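You operate a simulated robot arm through the tools that you are given. There is no shell and no other tool. Be economical: measure what you need, move in short steps, check, and stop when the job is done.

Carry out the task below with a simulated robot arm. There is one attempt and no reset: what you move stays moved.

TASK
Latch the docked pump, prove it to 45 mbar, vent, free the latch and stand it in PASS.
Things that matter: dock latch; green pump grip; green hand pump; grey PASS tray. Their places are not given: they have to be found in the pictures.

The check looks at the end state, three seconds after you hand in, the way a careful person would. Anything else that was tipped, shoved, dropped, spilled or broken makes it a failure.

THE ROBOT
A 7-joint arm with a two-finger parallel gripper, fixed in place. Base frame: the origin is at the foot of the arm, x ahead of it, y to its left, z up; the work surface is at about z = 874. Lengths are in mm, angles in degrees, forces in N, time in s.
With the tool pointing down near the work surface it reaches from about 300 to 700 mm from the base axis. Its first joint turns from -66.0 to 66.0 degrees. Payload 1.57 kg.
The TCP is the grasp point between the finger pads, 30 mm short of the fingertips. In the tool frame z runs along the fingers and y along their closing line. Largest opening 110 mm; finger width 24, thickness 12; the body of the gripper, 48 by 112 mm, starts 78 mm behind the TCP.
Orientation is that of the tool frame in the base frame, as a unit quaternion [x, y, z, w]. With the fingers straight down and closing along the base's y, the tool's x points along the base's -x, its y along +y and its z along -z.

THE INTERFACE
- The arm moves only by the tool nudge_tool. Its argument "moves" is a list of rows, each a list of 7 numbers: the opening, from 0 (shut) to 1 (fully open), then the shift along the base's x, y, z in mm, then the turn, a rotation vector about the base's x, y, z in degrees. In form: [[claw, x, y, z, wx, wy, wz], ...]. A call has 1 to 10 rows; each row is the pose to reach, as a shift and turn from the pose commanded when the call began. A row lasts 0.2 s, in which the tool goes at most 50 mm and 8.6 degrees; a call with a longer step from one row to the next is refused whole, and so is a gripper value outside its range. A pose out of reach is approached as far as the arm can. The call stops where the force on the tool passes 90 N (or 10 N more than at its start, if that is more) or the arm is blocked; 0.2 s more then pass. Each finger travels about 108 mm/s and halts on what it meets, pressing with about 27 N; the grip force reading is that of the motor and also rises with nothing between the fingers. The clock runs only during rows and for 0.2 s after the last one: add rows that repeat a pose to give the fingers time. It gives the time, the measured TCP pose, the force on the tool (base axes), the opening and the grip force at its end, in the units of the frame above (readings bear some noise).
- Cameras (640 x 400 px; columns grow to the right, rows downward): "scene" is fixed at [162.2, -384.2, 1413.4]; the picture's right is [0.81, -0.58, 0.00], its down [-0.28, -0.39, -0.88] and it looks along [0.51, 0.71, -0.48] (base axes); focal length 266 px, centre (320, 200). "wrist" rides on the gripper at [-36, 0, -80] in the tool frame; the picture's right is [0.00, -1.00, 0.00], its down [0.97, 0.00, -0.24] and it looks along [0.24, 0.00, 0.97] (tool axes); focal length 218 px, centre (320, 200).
- camera(camera): a new picture of that camera. It takes no simulated time.
- measure_at(camera, pixels): for up to 12 pixels [column, row] of the newest picture of that camera ("zoom" is the newest enlarged one), the place [x, y, z] in the base frame of the surface seen there, good to about 3 mm. It takes no simulated time.
- close_up(camera, box): a new picture of the part [left, top, right, bottom] of that camera's present view, enlarged. It takes no simulated time.
- close_job(): hands the job in; it is judged then, once.

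Keep the steps short. Do not move on a guess: measure, check each grasp and each placing, and mend mistakes. In all there are 80 turns and 46 pictures (those below and enlarged ones count). Leave the gripper open and the arm clear of the work at the hand-in unless told otherwise, and finish with a single line.

The tools are called after ">>>" as name(argument=value, ...) on one line, values as JSON. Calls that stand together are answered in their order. nudge_tool: Moves the arm, as the interface text tells. Its arguments: {"type":"object","properties":{"moves":{"type":"array"}},"required":["moves"]} The other tools are called the same way: camera (camera) takes a picture; measure_at (camera, pixels) gives the place of the surface under pixels of a picture; close_up (camera, box) takes an enlarged picture of a part of a camera's view; close_job () hands the job in.

At the start:

```text
time: 0.0
tcp_pos: [353.1, -75.1, 1308.9]
tcp_rot: [0.0, 1.0, -0.001, 0.001]
ft_force: [0.4, -0.1, -0.4]
grip_width: 110.0
finger_force: 0.1
```

scene: 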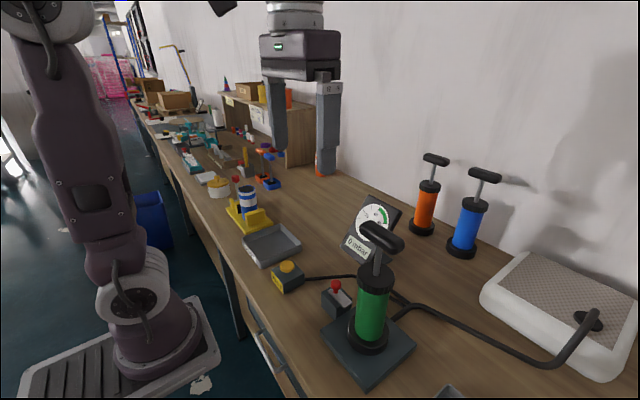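
wrist: 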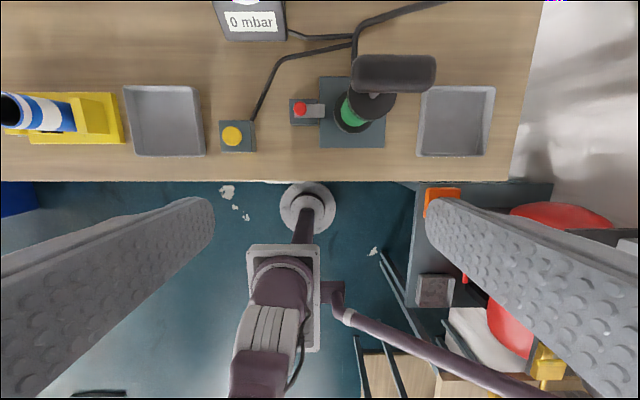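

I see the green pump on a dock with a red-knobbed latch beside it, a yellow button, and two grey trays. I'll enlarge these areas first.

>>> close_up(camera="scene", box=[230, 190, 470, 400])

>>> close_up(camera="wrist", box=[100, 0, 520, 200])

```text
1.90 times, centred on (350, 295) of scene
```

zoom: 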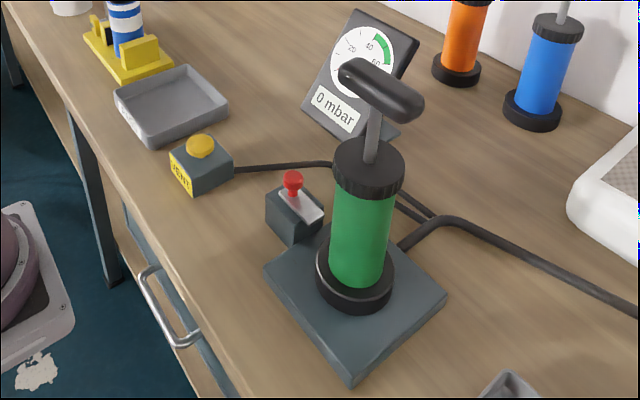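

```text
1.52 times, centred on (310, 100) of wrist
```

zoom: 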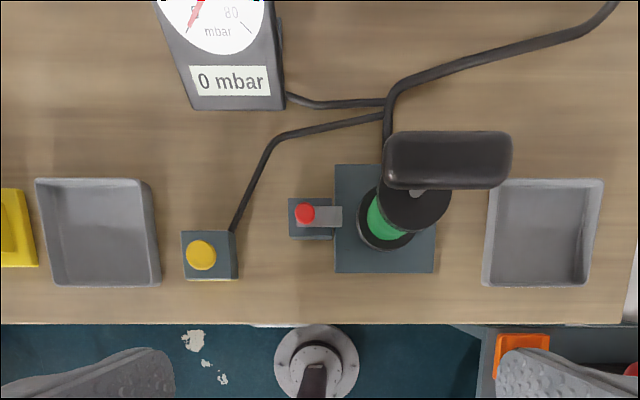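

I'll measure the key features in the wrist picture: knob, latch, pump, handle, trays and button.

>>> measure_at(camera="zoom", pixels=[[305, 213], [332, 216], [296, 234], [395, 225], [448, 138], [448, 182], [390, 160], [508, 160], [200, 255], [98, 235], [540, 235], [350, 180]])

>>> camera(camera="wrist")

```text
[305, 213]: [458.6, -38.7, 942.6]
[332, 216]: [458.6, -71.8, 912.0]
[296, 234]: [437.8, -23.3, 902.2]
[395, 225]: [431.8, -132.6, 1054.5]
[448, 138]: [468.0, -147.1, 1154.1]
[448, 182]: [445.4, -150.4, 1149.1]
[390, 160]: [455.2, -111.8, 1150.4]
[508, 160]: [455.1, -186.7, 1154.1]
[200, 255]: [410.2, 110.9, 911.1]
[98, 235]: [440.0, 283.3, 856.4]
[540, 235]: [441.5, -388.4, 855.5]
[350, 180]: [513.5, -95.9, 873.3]
```

```text
41 pictures are left
```

wrist: 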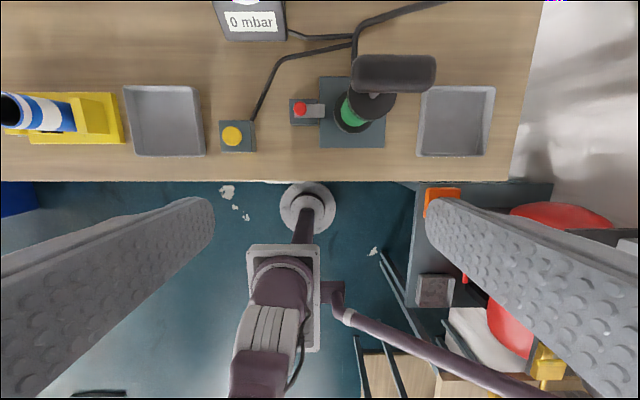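

Trays are at y≈283 and y≈-388. I need to know which is PASS, so I'll enlarge both.

>>> close_up(camera="scene", box=[230, 215, 310, 295])

>>> close_up(camera="wrist", box=[400, 70, 520, 170])

>>> close_up(camera="wrist", box=[110, 70, 230, 170])

```text
5.00 times, centred on (270, 255) of scene
```

zoom: 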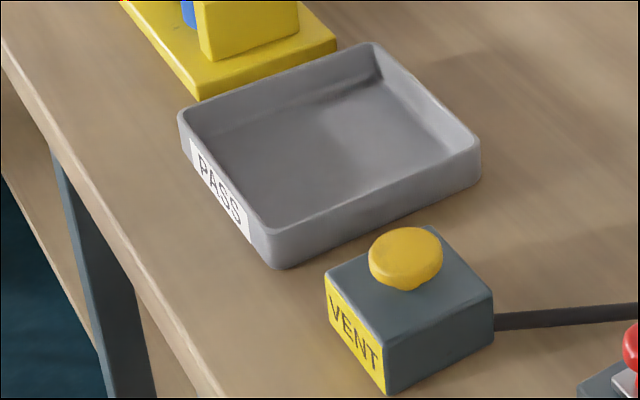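

```text
4.00 times, centred on (460, 120) of wrist
```

zoom: 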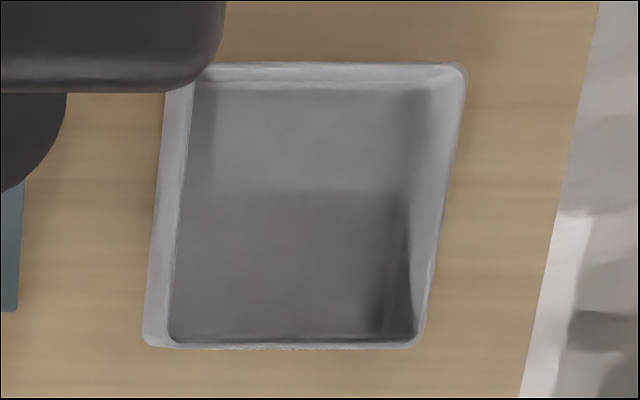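

```text
4.00 times, centred on (170, 120) of wrist
```

zoom: 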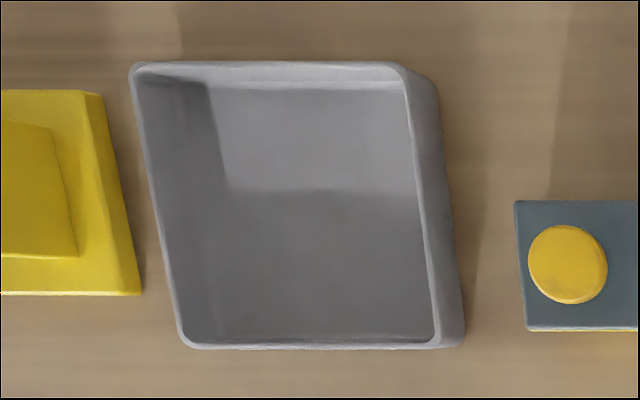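

The left tray (y≈+280) says PASS and the yellow button says VENT. Next I'll measure the tray in the scene picture and enlarge the latch and dock.

>>> close_up(camera="scene", box=[300, 210, 440, 390])

>>> camera(camera="scene")

>>> measure_at(camera="scene", pixels=[[243, 237], [264, 264], [299, 244], [277, 225], [272, 243], [264, 250], [287, 267], [230, 215], [250, 232], [270, 224]])

```text
2.22 times, centred on (370, 300) of scene
```

zoom: 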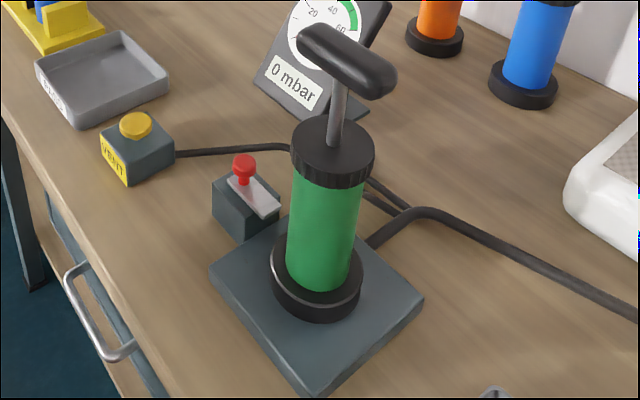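

```text
36 pictures are left
```

scene: 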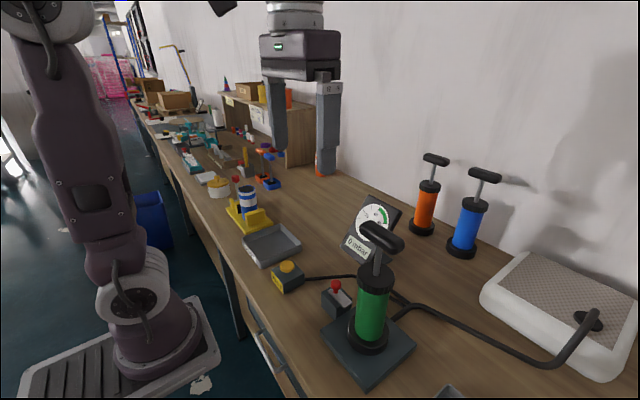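

```text
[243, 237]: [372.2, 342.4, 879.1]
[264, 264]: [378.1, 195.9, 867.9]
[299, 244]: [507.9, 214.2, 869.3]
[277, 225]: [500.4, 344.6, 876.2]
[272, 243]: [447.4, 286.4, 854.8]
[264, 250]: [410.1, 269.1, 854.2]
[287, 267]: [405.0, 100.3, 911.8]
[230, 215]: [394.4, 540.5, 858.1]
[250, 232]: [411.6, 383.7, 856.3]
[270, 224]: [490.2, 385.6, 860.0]
```

PASS tray spans about x 375–505, y 200–345. Now pump and latch geometry from the scene picture.

>>> close_up(camera="scene", box=[315, 270, 365, 320])

>>> measure_at(camera="scene", pixels=[[371, 315], [371, 290], [360, 310], [386, 310], [368, 340], [367, 350], [376, 262], [368, 228], [396, 247], [380, 232], [340, 330], [375, 370]])

>>> measure_at(camera="zoom", pixels=[[270, 170], [270, 230], [340, 280], [200, 200], [400, 350], [230, 300], [330, 250], [230, 200]])

```text
8.00 times, centred on (340, 295) of scene
```

zoom: 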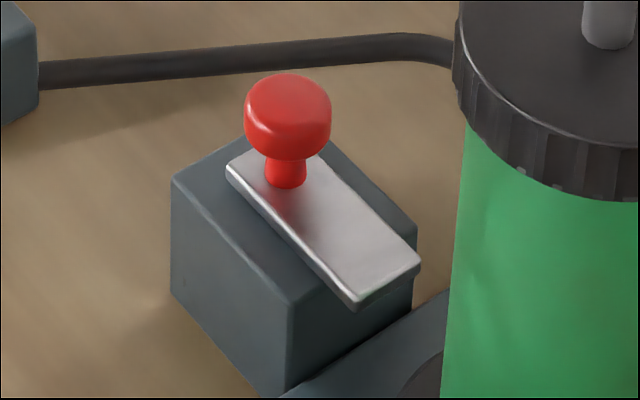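

```text
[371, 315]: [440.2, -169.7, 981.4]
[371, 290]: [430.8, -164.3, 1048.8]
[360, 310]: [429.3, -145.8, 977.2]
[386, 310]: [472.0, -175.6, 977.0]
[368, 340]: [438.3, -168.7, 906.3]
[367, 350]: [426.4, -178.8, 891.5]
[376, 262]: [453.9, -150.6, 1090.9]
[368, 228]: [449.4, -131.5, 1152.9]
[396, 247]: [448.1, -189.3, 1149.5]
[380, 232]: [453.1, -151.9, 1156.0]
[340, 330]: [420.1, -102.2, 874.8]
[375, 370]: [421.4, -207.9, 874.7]
```

```text
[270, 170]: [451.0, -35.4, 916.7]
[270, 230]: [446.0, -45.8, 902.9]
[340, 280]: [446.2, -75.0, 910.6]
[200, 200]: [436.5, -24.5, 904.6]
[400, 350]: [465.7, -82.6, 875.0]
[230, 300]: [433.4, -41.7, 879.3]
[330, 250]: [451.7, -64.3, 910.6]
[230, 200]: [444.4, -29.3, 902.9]
```

Latch knob is at about (458,-39, 925–943), its tongue ends near y≈-78, and the pump axis is about (457,-150) with the handle along y at z≈1150. I'll yaw the tool 90° high up so the fingers close along x, moving toward a spot over the latch.

>>> nudge_tool(moves=[[0.5, 10, 8, 0, 0, 0, 8.5], [0.5, 21, 16, 0, 0, 0, 17], [0.5, 31, 24, 0, 0, 0, 25.5], [0.5, 42, 32, 0, 0, 0, 34], [0.5, 52, 40, 0, 0, 0, 42.5], [0.5, 63, 48, 0, 0, 0, 51], [0.5, 73, 56, 0, 0, 0, 59.5], [0.5, 84, 64, 0, 0, 0, 68], [0.5, 94, 72, 0, 0, 0, 76.5], [0.5, 105, 80, 0, 0, 0, 85]])

```text
time: 2.2
tcp_pos: [456.3, 4.6, 1308.6]
tcp_rot: [-0.676, 0.737, 0.0, 0.003]
ft_force: [-0.4, -0.5, 0.1]
grip_width: 55.1
finger_force: 0.1
```

Yaw is at 85°. Next I'll finish to 90°, tilt the fingers 25° toward -y so the hand stays clear of the pump handle, and come down part of the way.

>>> nudge_tool(moves=[[0.5, 0.5, 10, -40, -6.25, 0.27, 1.25], [0.5, 1, 20, -80, -12.5, 0.55, 2.5], [0.5, 1.5, 30, -120, -18.75, 0.8, 3.75], [0.5, 1.7, 40, -160, -25, 1.09, 5], [0.5, 1.7, 40, -180, -25, 1.09, 5]])

>>> camera(camera="wrist")

```text
time: 3.4
tcp_pos: [459.1, 44.1, 1129.2]
tcp_rot: [0.691, -0.69, 0.154, 0.151]
ft_force: [0.6, 0.3, 0.3]
grip_width: 55.1
finger_force: 0.1
```

```text
34 pictures are left
```

wrist: 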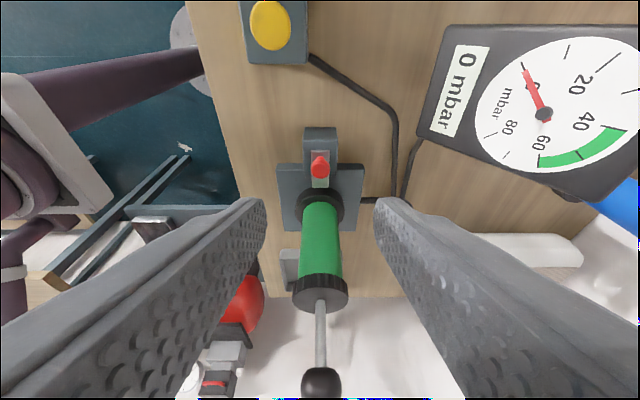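

Good view: knob at (320,168), pump behind it, gauge right. I'll measure the knob, the flange and the nearest gauge edge.

>>> measure_at(camera="wrist", pixels=[[320, 162], [320, 172], [312, 168], [328, 168], [320, 150], [437, 120], [450, 30], [320, 192], [304, 205], [337, 205], [500, 165]])

```text
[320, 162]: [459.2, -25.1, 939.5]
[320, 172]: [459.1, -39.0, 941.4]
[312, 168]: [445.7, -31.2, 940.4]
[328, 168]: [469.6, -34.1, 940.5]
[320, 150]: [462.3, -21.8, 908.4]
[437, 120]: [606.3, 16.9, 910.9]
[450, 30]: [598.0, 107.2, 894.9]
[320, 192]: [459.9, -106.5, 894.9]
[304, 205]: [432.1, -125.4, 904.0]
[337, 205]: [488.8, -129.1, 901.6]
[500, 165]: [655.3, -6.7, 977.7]
```

Knob centre is about (458,-33), cap z 925–940. I'll approach along the tilted finger axis with the fingers open around it, without closing yet.

>>> nudge_tool(moves=[[0.5, 0, -14, -42, 0, 0, 0], [0.5, -1, -28, -84, 0, 0, 0], [0.5, -1, -43, -125, 0, 0, 0], [0.5, -1, -56, -152, 0, 0, 0], [0.5, -1, -68, -178, 0, 0, 0], [0.5, -1, -68, -178, 0, 0, 0]])

>>> camera(camera="wrist")

>>> close_up(camera="scene", box=[270, 200, 430, 380])

```text
time: 4.8
tcp_pos: [459.4, -21.4, 952.0]
tcp_rot: [0.691, -0.69, 0.153, 0.152]
ft_force: [-1.2, -1.1, 0.0]
grip_width: 54.7
finger_force: 0.1
```

```text
33 pictures are left
```

wrist: 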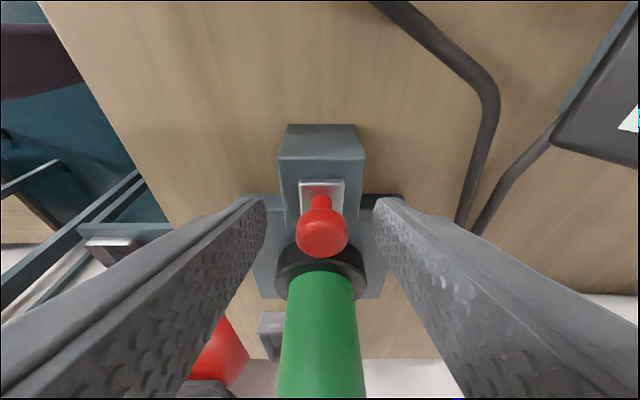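

```text
2.22 times, centred on (350, 290) of scene
```

zoom: 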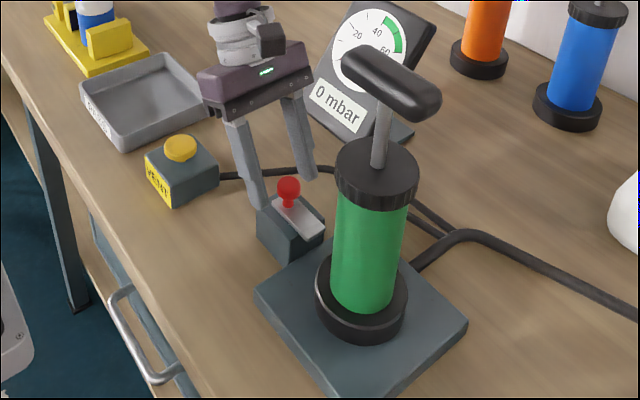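

The fingers straddle the knob (320,232) and the hand is clear of the pump. Closing gently now.

>>> nudge_tool(moves=[[0.2, 0, 0, 0, 0, 0, 0], [0.15, 0, 0, 0, 0, 0, 0], [0.1, 0, 0, 0, 0, 0, 0], [0.1, 0, 0, 0, 0, 0, 0]])

>>> camera(camera="wrist")

```text
time: 5.8
tcp_pos: [460.0, -22.3, 951.5]
tcp_rot: [0.691, -0.69, 0.153, 0.15]
ft_force: [9.4, -2.3, -4.2]
grip_width: 24.9
finger_force: 36.2
```

```text
31 pictures are left
```

wrist: 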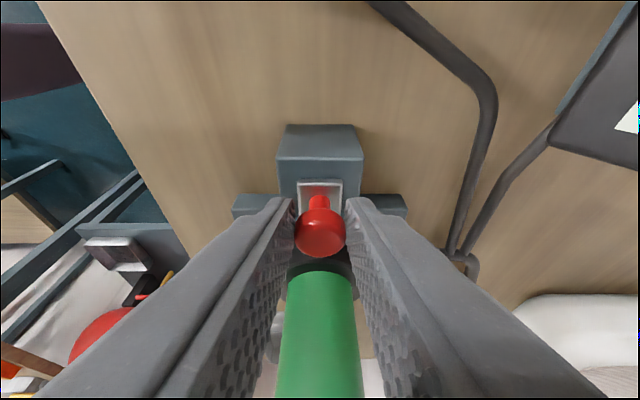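

The knob is held (width 24.9). Now slide it toward the pump in small steps, watching the force.

>>> nudge_tool(moves=[[0.1, 0, -5, 0, 0, 0, 0], [0.1, 0, -10, 0, 0, 0, 0], [0.1, 0, -15, 0, 0, 0, 0], [0.1, 0, -20, 0, 0, 0, 0], [0.1, 0, -25, 0, 0, 0, 0]])

>>> close_up(camera="scene", box=[300, 220, 410, 360])

```text
time: 7.0
tcp_pos: [459.9, -48.9, 951.4]
tcp_rot: [0.691, -0.69, 0.155, 0.151]
ft_force: [19.8, 1.2, 31.6]
grip_width: 24.8
finger_force: 36.6
```

```text
2.86 times, centred on (355, 290) of scene
```

zoom: 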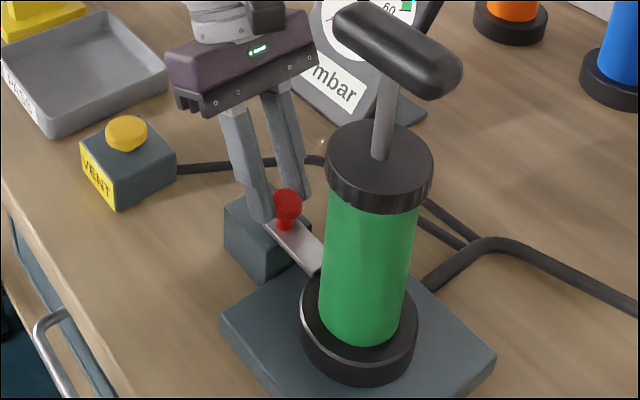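

It slides freely in y (fz 32 comes from pressing slightly on the tongue). I'll continue with a slight lift until it stops.

>>> nudge_tool(moves=[[0.1, 0, -3, 1, 0, 0, 0], [0.1, 0, -7, 1, 0, 0, 0], [0.1, 0, -11, 1, 0, 0, 0], [0.1, 0, -15, 1, 0, 0, 0]])

>>> close_up(camera="scene", box=[300, 220, 410, 360])

```text
time: 8.0
tcp_pos: [459.4, -60.3, 949.6]
tcp_rot: [0.693, -0.689, 0.152, 0.147]
ft_force: [18.7, 34.8, -6.2]
grip_width: 24.9
finger_force: 36.5
```

```text
2.86 times, centred on (355, 290) of scene
```

zoom: 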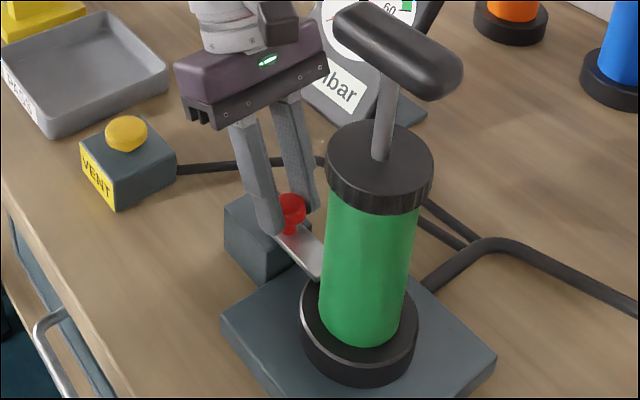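

fy has risen to 35 N, which suggests an end stop. I'll measure where the knob and tongue end are.

>>> measure_at(camera="zoom", pixels=[[290, 204], [316, 272], [310, 262], [300, 245], [318, 262], [310, 290], [313, 278]])

>>> camera(camera="wrist")

```text
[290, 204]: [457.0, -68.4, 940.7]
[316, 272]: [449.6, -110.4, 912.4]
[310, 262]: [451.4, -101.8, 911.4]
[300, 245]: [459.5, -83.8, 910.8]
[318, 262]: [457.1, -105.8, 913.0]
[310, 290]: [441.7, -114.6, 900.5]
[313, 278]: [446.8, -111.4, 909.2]
```

```text
28 pictures are left
```

wrist: 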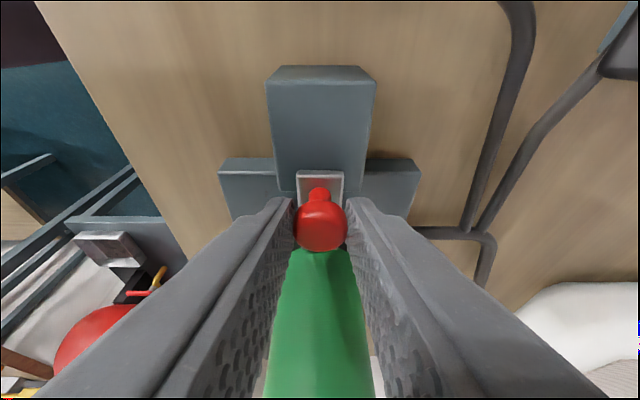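

The knob moved about 38 mm and the tongue now reaches onto the flange. A few mm more will confirm it is at its stop.

>>> nudge_tool(moves=[[0.1, 0, -2, 0, 0, 0, 0], [0.1, 0, -5, 0, 0, 0, 0], [0.1, 0, -8, 0, 0, 0, 0]])

>>> close_up(camera="scene", box=[320, 260, 390, 330])

```text
time: 8.8
tcp_pos: [459.4, -68.1, 951.1]
tcp_rot: [0.693, -0.689, 0.152, 0.148]
ft_force: [14.4, 35.9, -0.4]
grip_width: 24.9
finger_force: 37.0
```

```text
5.71 times, centred on (355, 295) of scene
```

zoom: 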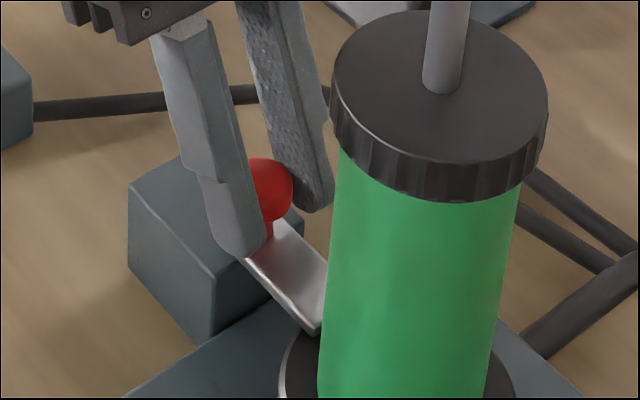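

The fingers slipped on the knob at a steady 36 N, so the latch is at its stop with the tongue over the flange. I'll open and back out along the finger axis.

>>> nudge_tool(moves=[[0.2, 0, 0, 0, 0, 0, 0], [0.4, 0, 0, 0, 0, 0, 0], [0.5, 0, 4, 6, 0, 0, 0], [0.5, 0, 20, 42, 0, 0, 0], [0.5, 0, 40, 80, 0, 0, 0], [0.5, 0, 60, 120, 0, 0, 0], [0.5, 0, 70, 168, 0, 0, 0], [0.5, 0, 70, 216, 0, 0, 0], [0.5, 0, 70, 264, 0, 0, 0], [0.5, 0, 70, 300, 0, 0, 0]])

>>> camera(camera="scene")

```text
time: 11.0
tcp_pos: [457.4, -0.3, 1253.3]
tcp_rot: [0.691, -0.69, 0.153, 0.152]
ft_force: [0.3, -0.1, 0.4]
grip_width: 55.0
finger_force: 0.2
```

```text
26 pictures are left
```

scene: 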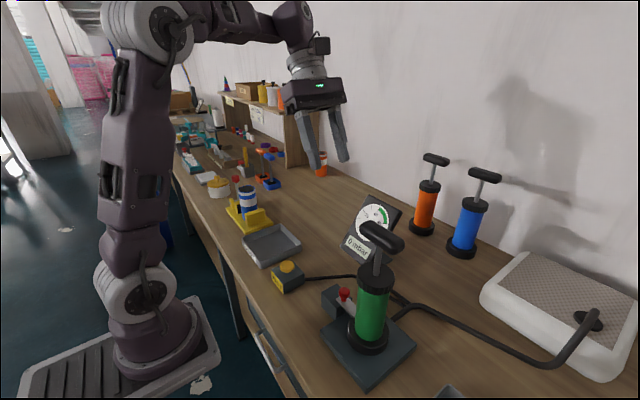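

The latch is in and the gauge reads 0 mbar. Next I'll bring the tool upright and place it above the pump handle at (456,-149).

>>> nudge_tool(moves=[[0.5, 0, -30, 0, 6.25, 0, 0], [0.5, 0, -65, 0, 12.5, 0, 0], [0.5, -1, -100, 0, 18.75, 0, 0], [0.5, -1, -130, -5, 25, 0, 0], [0.5, -1, -149, -13, 25, 0, 0], [0.5, -1, -149, -13, 25, 0, 0]])

>>> camera(camera="wrist")

```text
time: 12.4
tcp_pos: [457.4, -148.9, 1239.8]
tcp_rot: [0.708, -0.706, 0.0, -0.002]
ft_force: [-0.7, -0.1, 0.2]
grip_width: 55.1
finger_force: 0.0
```

```text
25 pictures are left
```

wrist: 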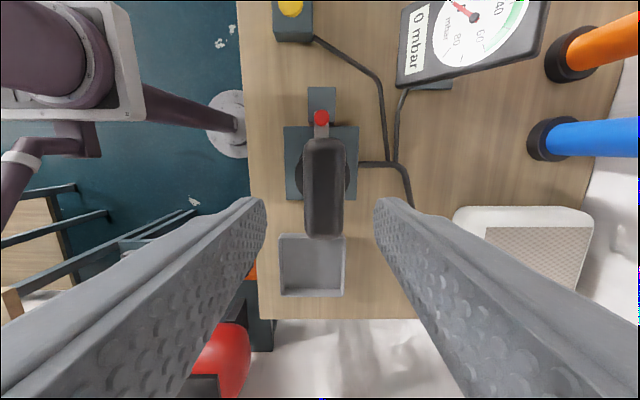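

The handle lies between the fingers and the gauge is visible. I'll measure the bar.

>>> measure_at(camera="wrist", pixels=[[323, 150], [323, 232], [306, 187], [341, 187], [323, 187], [322, 117]])

```text
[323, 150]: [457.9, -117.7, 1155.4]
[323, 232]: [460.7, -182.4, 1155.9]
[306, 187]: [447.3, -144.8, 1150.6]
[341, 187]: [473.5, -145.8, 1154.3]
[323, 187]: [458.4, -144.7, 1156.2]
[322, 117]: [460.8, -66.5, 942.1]
```

The bar is centred near x 459, y −149, top z 1156. Lowering to grip height and closing on it.

>>> nudge_tool(moves=[[0.5, 1, 0, -40, 0, 0, 0], [0.5, 1, 0, -75, 0, 0, 0], [0.5, 1, 0, -92, 0, 0, 0], [0.3, 1, 0, -92, 0, 0, 0], [0.2, 1, 0, -92, 0, 0, 0], [0.15, 1, 0, -92, 0, 0, 0], [0.15, 1, 0, -92, 0, 0, 0]])

>>> camera(camera="wrist")

```text
time: 14.0
tcp_pos: [459.3, -150.0, 1148.0]
tcp_rot: [0.708, -0.706, 0.001, -0.002]
ft_force: [0.8, -1.0, 0.1]
grip_width: 33.3
finger_force: 27.6
```

```text
24 pictures are left
```

wrist: 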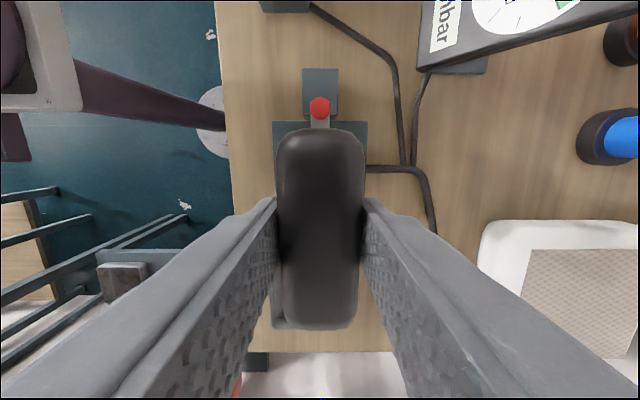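

The handle is gripped (33 mm). First a short downward push of 20 mm to feel the stroke, then read the gauge in the scene.

>>> nudge_tool(moves=[[0.1, 0, 0, -7, 0, 0, 0], [0.1, 0, 0, -14, 0, 0, 0], [0.1, 0, 0, -20, 0, 0, 0]])

>>> close_up(camera="scene", box=[310, 180, 430, 300])

```text
time: 14.8
tcp_pos: [458.3, -151.3, 1126.0]
tcp_rot: [0.708, -0.707, -0.001, -0.002]
ft_force: [0.1, 2.7, 2.1]
grip_width: 33.6
finger_force: 27.1
```

```text
3.33 times, centred on (370, 240) of scene
```

zoom: 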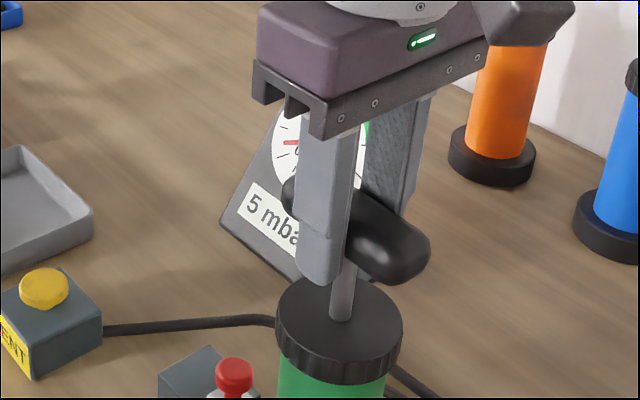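

5 mbar for 20 mm with hardly any force. Push 25 mm further (fingertips stay above the cap) and read again.

>>> nudge_tool(moves=[[0.1, 0, 0, -8, 0, 0, 0], [0.1, 0, 0, -16, 0, 0, 0], [0.1, 0, 0, -25, 0, 0, 0]])

>>> close_up(camera="scene", box=[310, 180, 430, 300])

```text
time: 15.6
tcp_pos: [459.1, -151.2, 1101.6]
tcp_rot: [0.707, -0.707, 0.0, -0.001]
ft_force: [2.0, 2.4, 4.7]
grip_width: 33.3
finger_force: 27.4
```

```text
3.33 times, centred on (370, 240) of scene
```

zoom: 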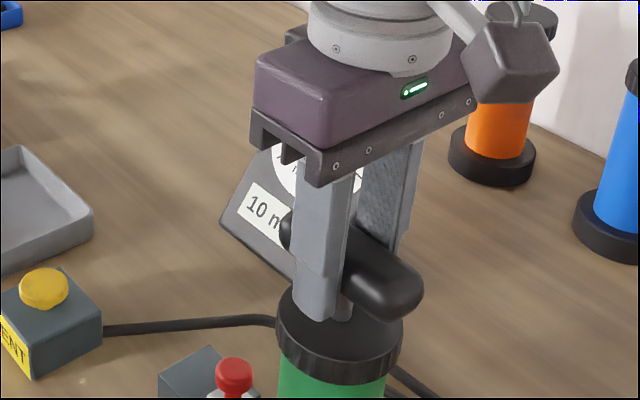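

10 mbar for a 46 mm stroke. Now two full cycles (up 45, down 45), then read.

>>> nudge_tool(moves=[[0.1, 0, 0, 22, 0, 0, 0], [0.1, 0, 0, 45, 0, 0, 0], [0.1, 0, 0, 45, 0, 0, 0], [0.1, 0, 0, 22, 0, 0, 0], [0.1, 0, 0, 0, 0, 0, 0], [0.1, 0, 0, 22, 0, 0, 0], [0.1, 0, 0, 45, 0, 0, 0], [0.1, 0, 0, 45, 0, 0, 0], [0.1, 0, 0, 22, 0, 0, 0], [0.1, 0, 0, 0, 0, 0, 0]])

>>> close_up(camera="scene", box=[310, 180, 430, 300])

```text
time: 17.8
tcp_pos: [458.4, -150.2, 1100.7]
tcp_rot: [0.708, -0.706, 0.002, -0.002]
ft_force: [2.1, -1.7, 7.6]
grip_width: 33.6
finger_force: 27.6
```

```text
3.33 times, centred on (370, 240) of scene
```

zoom: 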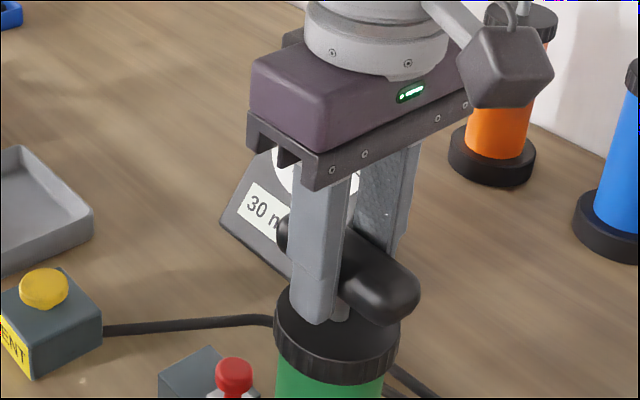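

30 mbar, so about 10 per stroke. One full cycle, then up and half a stroke down, should give about 45.

>>> nudge_tool(moves=[[0.1, 0, 0, 22, 0, 0, 0], [0.1, 0, 0, 45, 0, 0, 0], [0.1, 0, 0, 45, 0, 0, 0], [0.1, 0, 0, 22, 0, 0, 0], [0.1, 0, 0, 0, 0, 0, 0], [0.1, 0, 0, 22, 0, 0, 0], [0.1, 0, 0, 45, 0, 0, 0], [0.1, 0, 0, 45, 0, 0, 0], [0.1, 0, 0, 32, 0, 0, 0], [0.1, 0, 0, 24, 0, 0, 0]])

>>> close_up(camera="scene", box=[310, 180, 430, 300])

```text
time: 20.0
tcp_pos: [458.3, -151.1, 1125.5]
tcp_rot: [0.708, -0.706, 0.001, -0.002]
ft_force: [0.7, 3.9, 6.1]
grip_width: 33.4
finger_force: 27.2
```

```text
3.33 times, centred on (370, 240) of scene
```

zoom: 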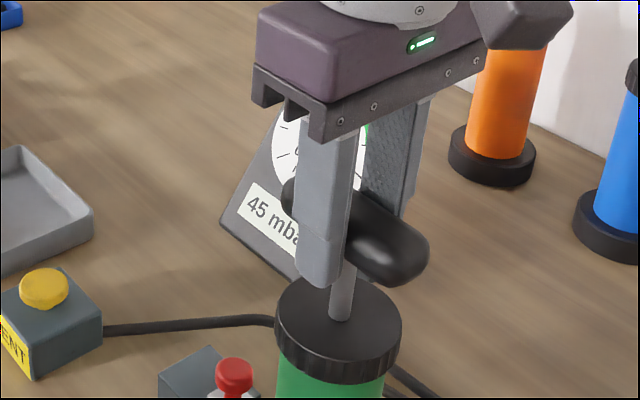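

The gauge reads 45 mbar. I'll add a tiny 2 mm push so it is not just short of 45, hold for a second, and re-read.

>>> nudge_tool(moves=[[0.1, 0, 0, -2, 0, 0, 0], [0.1, 0, 0, -2, 0, 0, 0], [0.1, 0, 0, -2, 0, 0, 0], [0.1, 0, 0, -2, 0, 0, 0], [0.1, 0, 0, -2, 0, 0, 0], [0.1, 0, 0, -2, 0, 0, 0]])

>>> close_up(camera="scene", box=[310, 180, 430, 300])

```text
time: 21.4
tcp_pos: [458.5, -149.8, 1124.4]
tcp_rot: [0.707, -0.707, 0.001, -0.002]
ft_force: [-0.9, 0.6, 2.3]
grip_width: 33.7
finger_force: 27.2
```

```text
3.33 times, centred on (370, 240) of scene
```

zoom: 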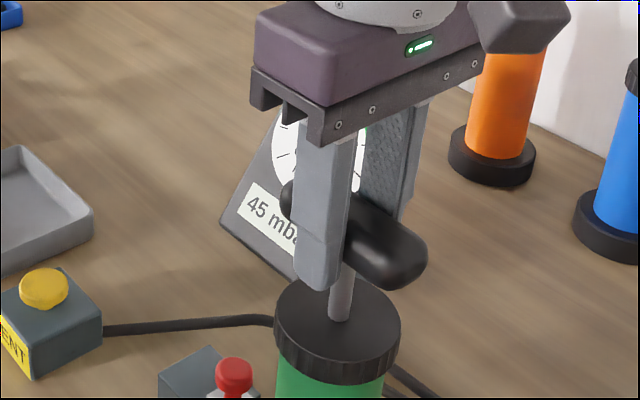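

It holds at 45 mbar. I'll release the handle, rise and go above the VENT button.

>>> nudge_tool(moves=[[0.3, 0, 0, 0, 0, 0, 0], [0.5, 0, 0, 0, 0, 0, 0], [0.5, 0, 0, 30, 0, 0, 0], [0.5, 0, 0, 75, 0, 0, 0], [0.5, 0, 0, 105, 0, 0, 0], [0.4, -10, 48, 105, 0, 0, 0], [0.3, -20, 96, 105, 0, 0, 0], [0.2, -30, 144, 105, 0, 0, 0], [0.1, -40, 190, 105, 0, 0, 0], [0, -50, 235, 100, 0, 0, 0]])

>>> camera(camera="wrist")

```text
time: 23.6
tcp_pos: [408.0, 83.7, 1224.1]
tcp_rot: [-0.707, 0.707, -0.001, 0.001]
ft_force: [0.6, 0.9, -0.3]
grip_width: 0.0
finger_force: 21.4
```

```text
18 pictures are left
```

wrist: 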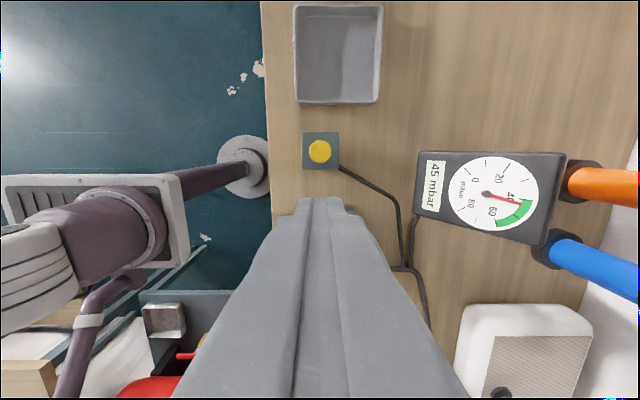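

The gauge still shows 45 in the green band. Measuring the button at (320,151).

>>> measure_at(camera="wrist", pixels=[[320, 151], [320, 142], [320, 160], [311, 151], [329, 151], [306, 136], [297, 10], [380, 10], [298, 100], [378, 100], [338, 60]])

```text
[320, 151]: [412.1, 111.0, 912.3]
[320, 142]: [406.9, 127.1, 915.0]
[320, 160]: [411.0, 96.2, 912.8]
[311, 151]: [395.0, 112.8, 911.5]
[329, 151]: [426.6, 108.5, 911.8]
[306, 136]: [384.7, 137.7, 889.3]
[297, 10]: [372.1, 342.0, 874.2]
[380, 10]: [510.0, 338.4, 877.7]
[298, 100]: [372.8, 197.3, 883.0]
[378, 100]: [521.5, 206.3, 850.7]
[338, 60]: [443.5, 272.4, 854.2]
```

Button centre (410,111), top z≈912, so the shut fingertips touch at TCP z≈942. Descend to just above it.

>>> nudge_tool(moves=[[0, 2, 27, -45, 0, 0, 0], [0, 2, 27, -90, 0, 0, 0], [0, 2, 27, -135, 0, 0, 0], [0, 2, 27, -180, 0, 0, 0], [0, 2, 27, -225, 0, 0, 0], [0, 2, 27, -260, 0, 0, 0], [0, 2, 27, -272, 0, 0, 0]])

>>> nudge_tool(moves=[[0, 0, 0, -5, 0, 0, 0], [0, 0, 0, -9, 0, 0, 0], [0, 0, 0, -12, 0, 0, 0], [0, 0, 0, -14, 0, 0, 0], [0, 0, 0, -16, 0, 0, 0], [0, 0, 0, -16, 0, 0, 0], [0, 0, 0, -16, 0, 0, 0]])

>>> camera(camera="wrist")

```text
refused: row 1 steps farther than a row can; nothing moved
```

```text
time: 25.2
tcp_pos: [407.5, 83.6, 1207.7]
tcp_rot: [0.708, -0.706, -0.001, -0.001]
ft_force: [-0.3, -1.1, -0.4]
grip_width: 0.0
finger_force: 21.6
```

```text
17 pictures are left
```

wrist: 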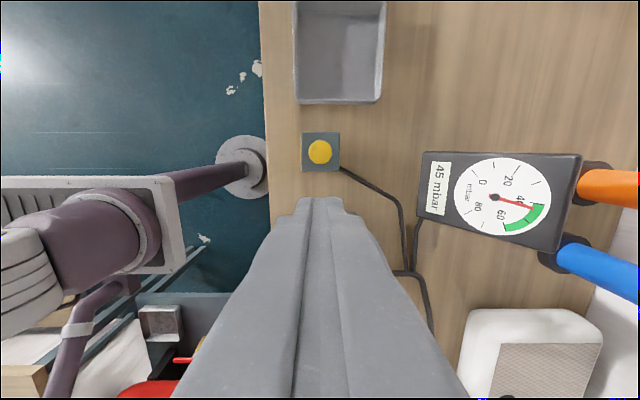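

The first call was refused because its step was too long; the second only lowered the arm in free air to 1208. I'll descend with shorter steps, to TCP z≈952.

>>> nudge_tool(moves=[[0, 2, 14, -35, 0, 0, 0], [0, 2, 27, -75, 0, 0, 0], [0, 2, 27, -120, 0, 0, 0], [0, 2, 27, -165, 0, 0, 0], [0, 2, 27, -210, 0, 0, 0], [0, 2, 27, -245, 0, 0, 0], [0, 2, 27, -256, 0, 0, 0]])

```text
time: 26.8
tcp_pos: [410.1, 112.0, 951.8]
tcp_rot: [0.708, -0.707, 0.0, 0.0]
ft_force: [0.5, 0.2, -0.2]
grip_width: 0.1
finger_force: 21.7
```

Now press gently in small steps.

>>> nudge_tool(moves=[[0, 0, 0, -5, 0, 0, 0], [0, 0, 0, -9, 0, 0, 0], [0, 0, 0, -12, 0, 0, 0], [0, 0, 0, -14, 0, 0, 0], [0, 0, 0, -16, 0, 0, 0], [0, 0, 0, -16, 0, 0, 0], [0, 0, 0, -16, 0, 0, 0]])

>>> close_up(camera="scene", box=[260, 180, 420, 340])

```text
time: 28.4
tcp_pos: [410.0, 110.7, 936.9]
tcp_rot: [0.708, -0.706, 0.0, -0.002]
ft_force: [0.2, -0.1, 2.9]
grip_width: 0.0
finger_force: 21.2
```

```text
2.50 times, centred on (340, 260) of scene
```

zoom: 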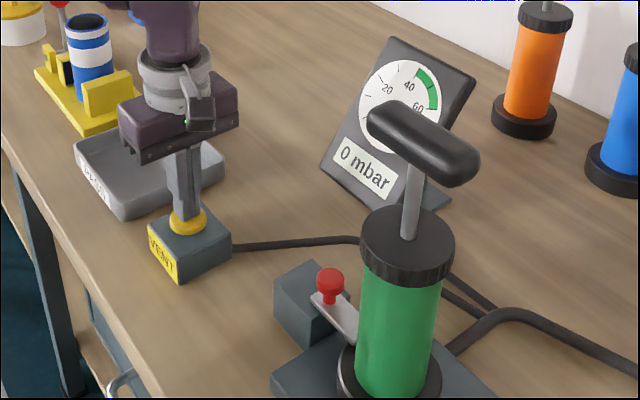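

Vented: the gauge reads 0 mbar. I'll rise, tilt 25° again, open the fingers to half and go to a standoff from the latch knob.

>>> nudge_tool(moves=[[0, 0, 0, 40, 0, 0, 0], [0, 0, 0, 85, 0, 0, 0], [0.1, 0, 0, 130, 0, 0, 0], [0.2, 0, 0, 175, -6, 0, 0], [0.3, 12, -15, 190, -12, 0, 0], [0.4, 24, -40, 190, -18, 0, 0], [0.5, 36, -65, 190, -25, 0, 0], [0.5, 48, -90, 190, -25, 0, 0], [0.5, 48, -90, 190, -25, 0, 0]])

>>> camera(camera="wrist")

```text
time: 30.4
tcp_pos: [457.4, 20.1, 1124.7]
tcp_rot: [0.691, -0.69, 0.153, 0.151]
ft_force: [-0.3, 0.7, -0.4]
grip_width: 54.8
finger_force: 0.1
```

```text
15 pictures are left
```

wrist: 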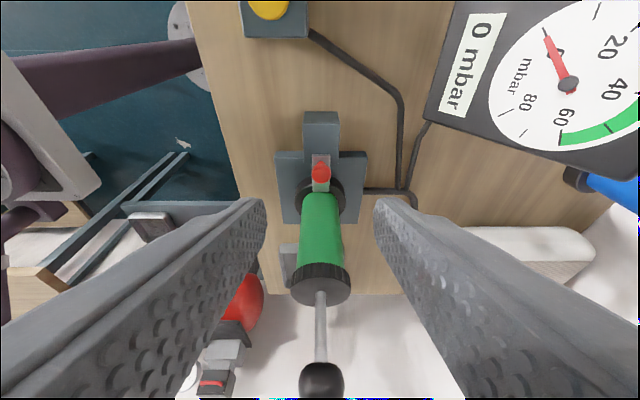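

Knob at (320,173). Measuring it before the approach.

>>> measure_at(camera="wrist", pixels=[[320, 168], [320, 175], [313, 172], [328, 172]])

```text
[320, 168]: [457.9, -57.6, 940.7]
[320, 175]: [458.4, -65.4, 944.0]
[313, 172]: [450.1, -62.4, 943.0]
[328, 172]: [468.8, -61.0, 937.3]
```

Knob centre is about (459,-66). Approaching along the finger axis and closing on it.

>>> nudge_tool(moves=[[0.5, 1, -18, -40, 0, 0, 0], [0.5, 1, -36, -80, 0, 0, 0], [0.5, 1, -53, -120, 0, 0, 0], [0.5, 1, -65, -150, 0, 0, 0], [0.5, 1, -77, -174, 0, 0, 0], [0.4, 1, -77, -174, 0, 0, 0], [0.2, 1, -77, -174, 0, 0, 0], [0.15, 1, -77, -174, 0, 0, 0], [0.1, 1, -77, -174, 0, 0, 0]])

```text
time: 32.4
tcp_pos: [459.1, -54.3, 949.3]
tcp_rot: [0.692, -0.689, 0.153, 0.151]
ft_force: [7.6, -0.1, -10.7]
grip_width: 24.9
finger_force: 37.0
```

The knob is gripped (24.9 mm). Sliding it back by about 40 mm in +y.

>>> nudge_tool(moves=[[0.1, 0, 7, 0, 0, 0, 0], [0.1, 0, 14, 0, 0, 0, 0], [0.1, 0, 21, 0, 0, 0, 0], [0.1, 0, 28, 0, 0, 0, 0], [0.1, 0, 35, 0, 0, 0, 0], [0.1, 0, 39, 0, 0, 0, 0]])

>>> close_up(camera="scene", box=[300, 220, 410, 360])

```text
time: 33.8
tcp_pos: [460.7, -21.1, 953.5]
tcp_rot: [-0.689, 0.692, -0.155, -0.154]
ft_force: [7.1, -35.9, 0.8]
grip_width: 25.3
finger_force: 37.2
```

```text
2.86 times, centred on (355, 290) of scene
```

zoom: 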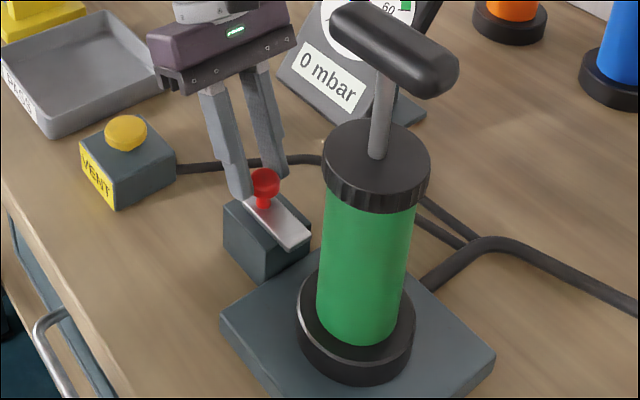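

The latch is back at its stop and the tongue is clear of the flange. Release and back out upward.

>>> nudge_tool(moves=[[0.2, 0, -3, 0, 0, 0, 0], [0.4, 0, -3, 0, 0, 0, 0], [0.5, 0, -3, 0, 0, 0, 0], [0.5, 0, 12, 35, 0, 0, 0], [0.5, 0, 28, 75, 0, 0, 0], [0.5, 0, 40, 120, 0, 0, 0], [0.5, 0, 40, 165, 0, 0, 0], [0.5, 0, 40, 210, 0, 0, 0], [0.5, 0, 40, 255, 0, 0, 0], [0.5, 0, 40, 295, 0, 0, 0]])

>>> nudge_tool(moves=[[0.5, 0, -30, 0, 6.25, 0, 0], [0.5, 0, -65, 0, 12.5, 0, 0], [0.5, 0, -100, 0, 18.75, 0, 0], [0.5, 0, -135, -5, 25, 0, 0], [0.5, 0, -167, -8, 25, 0, 0], [0.5, 0, -167, -8, 25, 0, 0]])

>>> camera(camera="wrist")

```text
time: 36.0
tcp_pos: [458.8, 23.4, 1249.2]
tcp_rot: [0.692, -0.69, 0.153, 0.151]
ft_force: [0.4, 0.0, 0.1]
grip_width: 54.9
finger_force: 0.1
```

```text
time: 37.4
tcp_pos: [459.3, -142.3, 1239.3]
tcp_rot: [0.708, -0.706, 0.0, -0.002]
ft_force: [-0.3, 0.1, 0.9]
grip_width: 55.2
finger_force: 0.0
```

```text
13 pictures are left
```

wrist: 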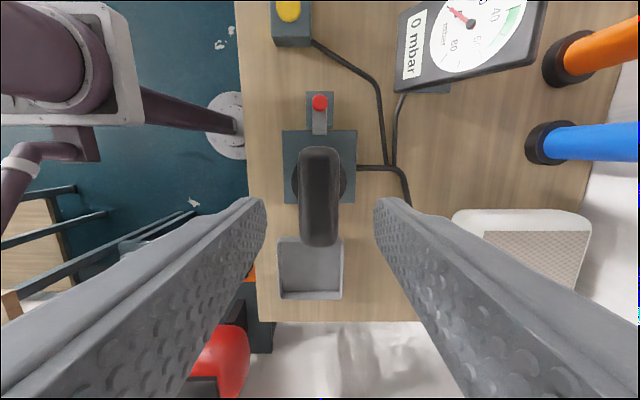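

>>> measure_at(camera="wrist", pixels=[[319, 160], [319, 240], [303, 200], [336, 200], [319, 200]])

```text
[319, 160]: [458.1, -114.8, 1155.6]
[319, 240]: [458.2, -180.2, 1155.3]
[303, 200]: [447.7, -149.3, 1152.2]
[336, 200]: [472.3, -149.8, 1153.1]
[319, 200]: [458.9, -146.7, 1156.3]
```

The handle sprang back to its top, z≈1155, with the bar centred at (459,-150). Lowering to z≈1143 and gripping it.

>>> nudge_tool(moves=[[0.5, 0, -7, -40, 0, 0, 0], [0.5, 0, -7, -75, 0, 0, 0], [0.5, 0, -7, -96, 0, 0, 0], [0.3, 0, -7, -96, 0, 0, 0], [0.2, 0, -7, -96, 0, 0, 0], [0.1, 0, -7, -96, 0, 0, 0], [0.1, 0, -7, -96, 0, 0, 0]])

>>> nudge_tool(moves=[[0.1, 0, 0, 5, 0, 0, 0], [0.1, 0, 0, 10, 0, 0, 0], [0.1, 0, 0, 15, 0, 0, 0], [0.1, 0, 0, 20, 0, 0, 0], [0.1, 0, 0, 20, 0, 0, 0]])

>>> close_up(camera="scene", box=[290, 200, 440, 390])

```text
time: 39.0
tcp_pos: [461.2, -149.6, 1143.6]
tcp_rot: [-0.707, 0.707, -0.001, 0.002]
ft_force: [-0.6, 0.0, 0.2]
grip_width: 33.4
finger_force: 27.2
```

```text
time: 40.2
tcp_pos: [460.0, -151.5, 1162.6]
tcp_rot: [0.708, -0.707, 0.0, -0.002]
ft_force: [0.5, 0.1, -3.8]
grip_width: 33.5
finger_force: 26.7
```

```text
2.11 times, centred on (365, 295) of scene
```

zoom: 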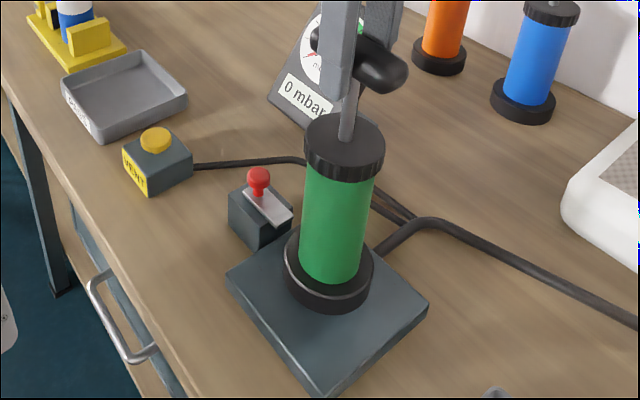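

The pump has lifted out (load about 4 N). Lift higher and check that it hangs straight.

>>> nudge_tool(moves=[[0.1, 0, 0, 25, 0, 0, 0], [0.1, 0, 0, 50, 0, 0, 0], [0.1, 0, 0, 75, 0, 0, 0], [0.1, 0, 0, 95, 0, 0, 0], [0.1, 0, 0, 95, 0, 0, 0]])

>>> camera(camera="scene")

```text
time: 41.4
tcp_pos: [458.9, -152.3, 1259.5]
tcp_rot: [0.707, -0.707, 0.0, -0.001]
ft_force: [-0.2, -1.1, -5.1]
grip_width: 33.5
finger_force: 26.9
```

```text
11 pictures are left
```

scene: 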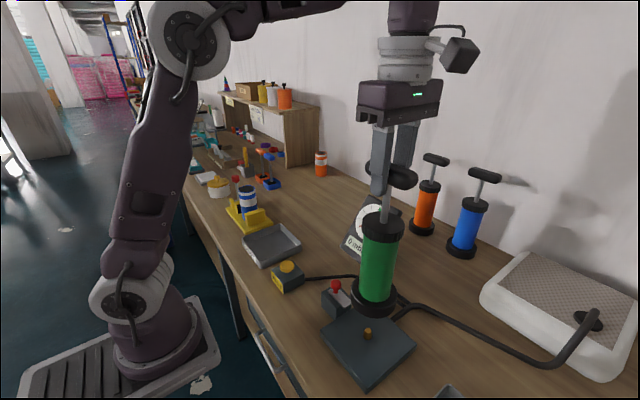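

The pump hangs upright, well clear (bottom about z 985). Carrying it level to above the PASS tray centre (441,270).

>>> nudge_tool(moves=[[0.1, 0, 20, 0, 0, 0, 0], [0.1, -2, 50, 0, 0, 0, 0], [0.1, -4, 85, 0, 0, 0, 0], [0.1, -6, 120, 0, 0, 0, 0], [0.1, -8, 155, 0, 0, 0, 0], [0.1, -10, 190, 0, 0, 0, 0], [0.1, -12, 225, 0, 0, 0, 0], [0.1, -14, 260, 0, 0, 0, 0], [0.1, -16, 290, 0, 0, 0, 0], [0.1, -18, 310, 0, 0, 0, 0]])

>>> nudge_tool(moves=[[0.1, 0, 25, 0, 0, 0, 0], [0.1, 0, 55, 0, 0, 0, 0], [0.1, 0, 85, 0, 0, 0, 0], [0.1, 0, 105, 0, 0, 0, 0], [0.1, 0, 112, 0, 0, 0, 0], [0.1, 0, 112, 0, 0, 0, 0], [0.1, 0, 112, 0, 0, 0, 0]])

>>> camera(camera="scene")

```text
time: 43.6
tcp_pos: [441.4, 158.8, 1258.0]
tcp_rot: [0.707, -0.707, 0.0, -0.001]
ft_force: [0.6, 0.4, -4.3]
grip_width: 33.5
finger_force: 26.8
```

```text
time: 45.2
tcp_pos: [442.4, 273.4, 1257.5]
tcp_rot: [0.707, -0.707, 0.0, -0.001]
ft_force: [-0.4, 0.1, -4.6]
grip_width: 33.6
finger_force: 27.3
```

```text
10 pictures are left
```

scene: 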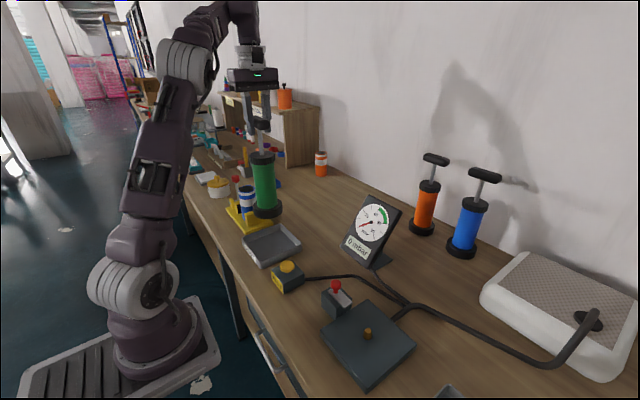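

The pump is above the tray. I'll verify the flange position before lowering.

>>> measure_at(camera="scene", pixels=[[266, 212], [254, 209], [281, 207], [264, 180], [254, 180], [275, 180]])

```text
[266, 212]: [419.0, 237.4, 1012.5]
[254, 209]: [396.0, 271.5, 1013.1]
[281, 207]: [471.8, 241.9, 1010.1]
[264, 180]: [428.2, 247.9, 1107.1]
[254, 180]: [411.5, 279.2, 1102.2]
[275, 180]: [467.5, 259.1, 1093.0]
```

The pump axis is near (441,271), centred on the tray. Lowering most of the way: 115 mm.

>>> nudge_tool(moves=[[0.1, 0, -2, -20, 0, 0, 0], [0.1, 0, -2, -45, 0, 0, 0], [0.1, 0, -2, -70, 0, 0, 0], [0.1, 0, -2, -90, 0, 0, 0], [0.1, 0, -2, -105, 0, 0, 0], [0.1, 0, -2, -112, 0, 0, 0], [0.1, 0, -2, -112, 0, 0, 0]])

>>> close_up(camera="scene", box=[210, 130, 330, 290])

```text
time: 46.8
tcp_pos: [440.9, 268.8, 1146.3]
tcp_rot: [0.708, -0.707, -0.001, -0.002]
ft_force: [-0.6, 0.5, -4.5]
grip_width: 33.5
finger_force: 26.9
```

```text
2.50 times, centred on (270, 210) of scene
```

zoom: 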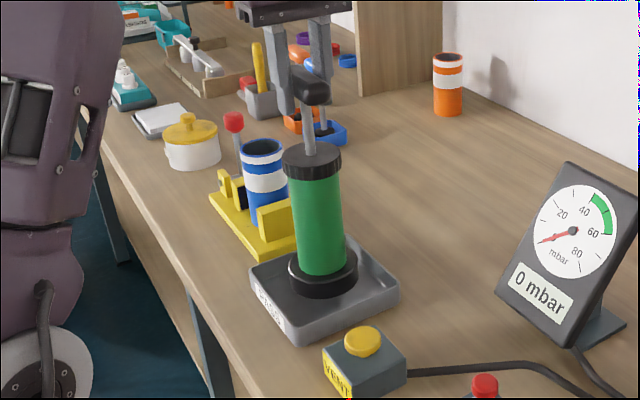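

Still hanging (−4.5 N), with the flange inside the rim. Lowering slowly until the load comes off.

>>> nudge_tool(moves=[[0.1, 0, 0, -3, 0, 0, 0], [0.1, 0, 0, -6, 0, 0, 0], [0.1, 0, 0, -9, 0, 0, 0], [0.1, 0, 0, -12, 0, 0, 0], [0.1, 0, 0, -12, 0, 0, 0]])

>>> nudge_tool(moves=[[0.1, 0, 0, -2, 0, 0, 0], [0.1, 0, 0, -4, 0, 0, 0], [0.1, 0, 0, -6, 0, 0, 0], [0.1, 0, 0, -6, 0, 0, 0]])

```text
time: 48.0
tcp_pos: [440.8, 269.4, 1132.8]
tcp_rot: [0.707, -0.707, -0.001, -0.001]
ft_force: [-0.3, -0.2, -4.5]
grip_width: 33.2
finger_force: 27.2
```

```text
time: 49.0
tcp_pos: [441.7, 269.3, 1126.7]
tcp_rot: [0.707, -0.707, 0.0, -0.001]
ft_force: [-0.1, -0.4, -4.8]
grip_width: 33.5
finger_force: 27.2
```

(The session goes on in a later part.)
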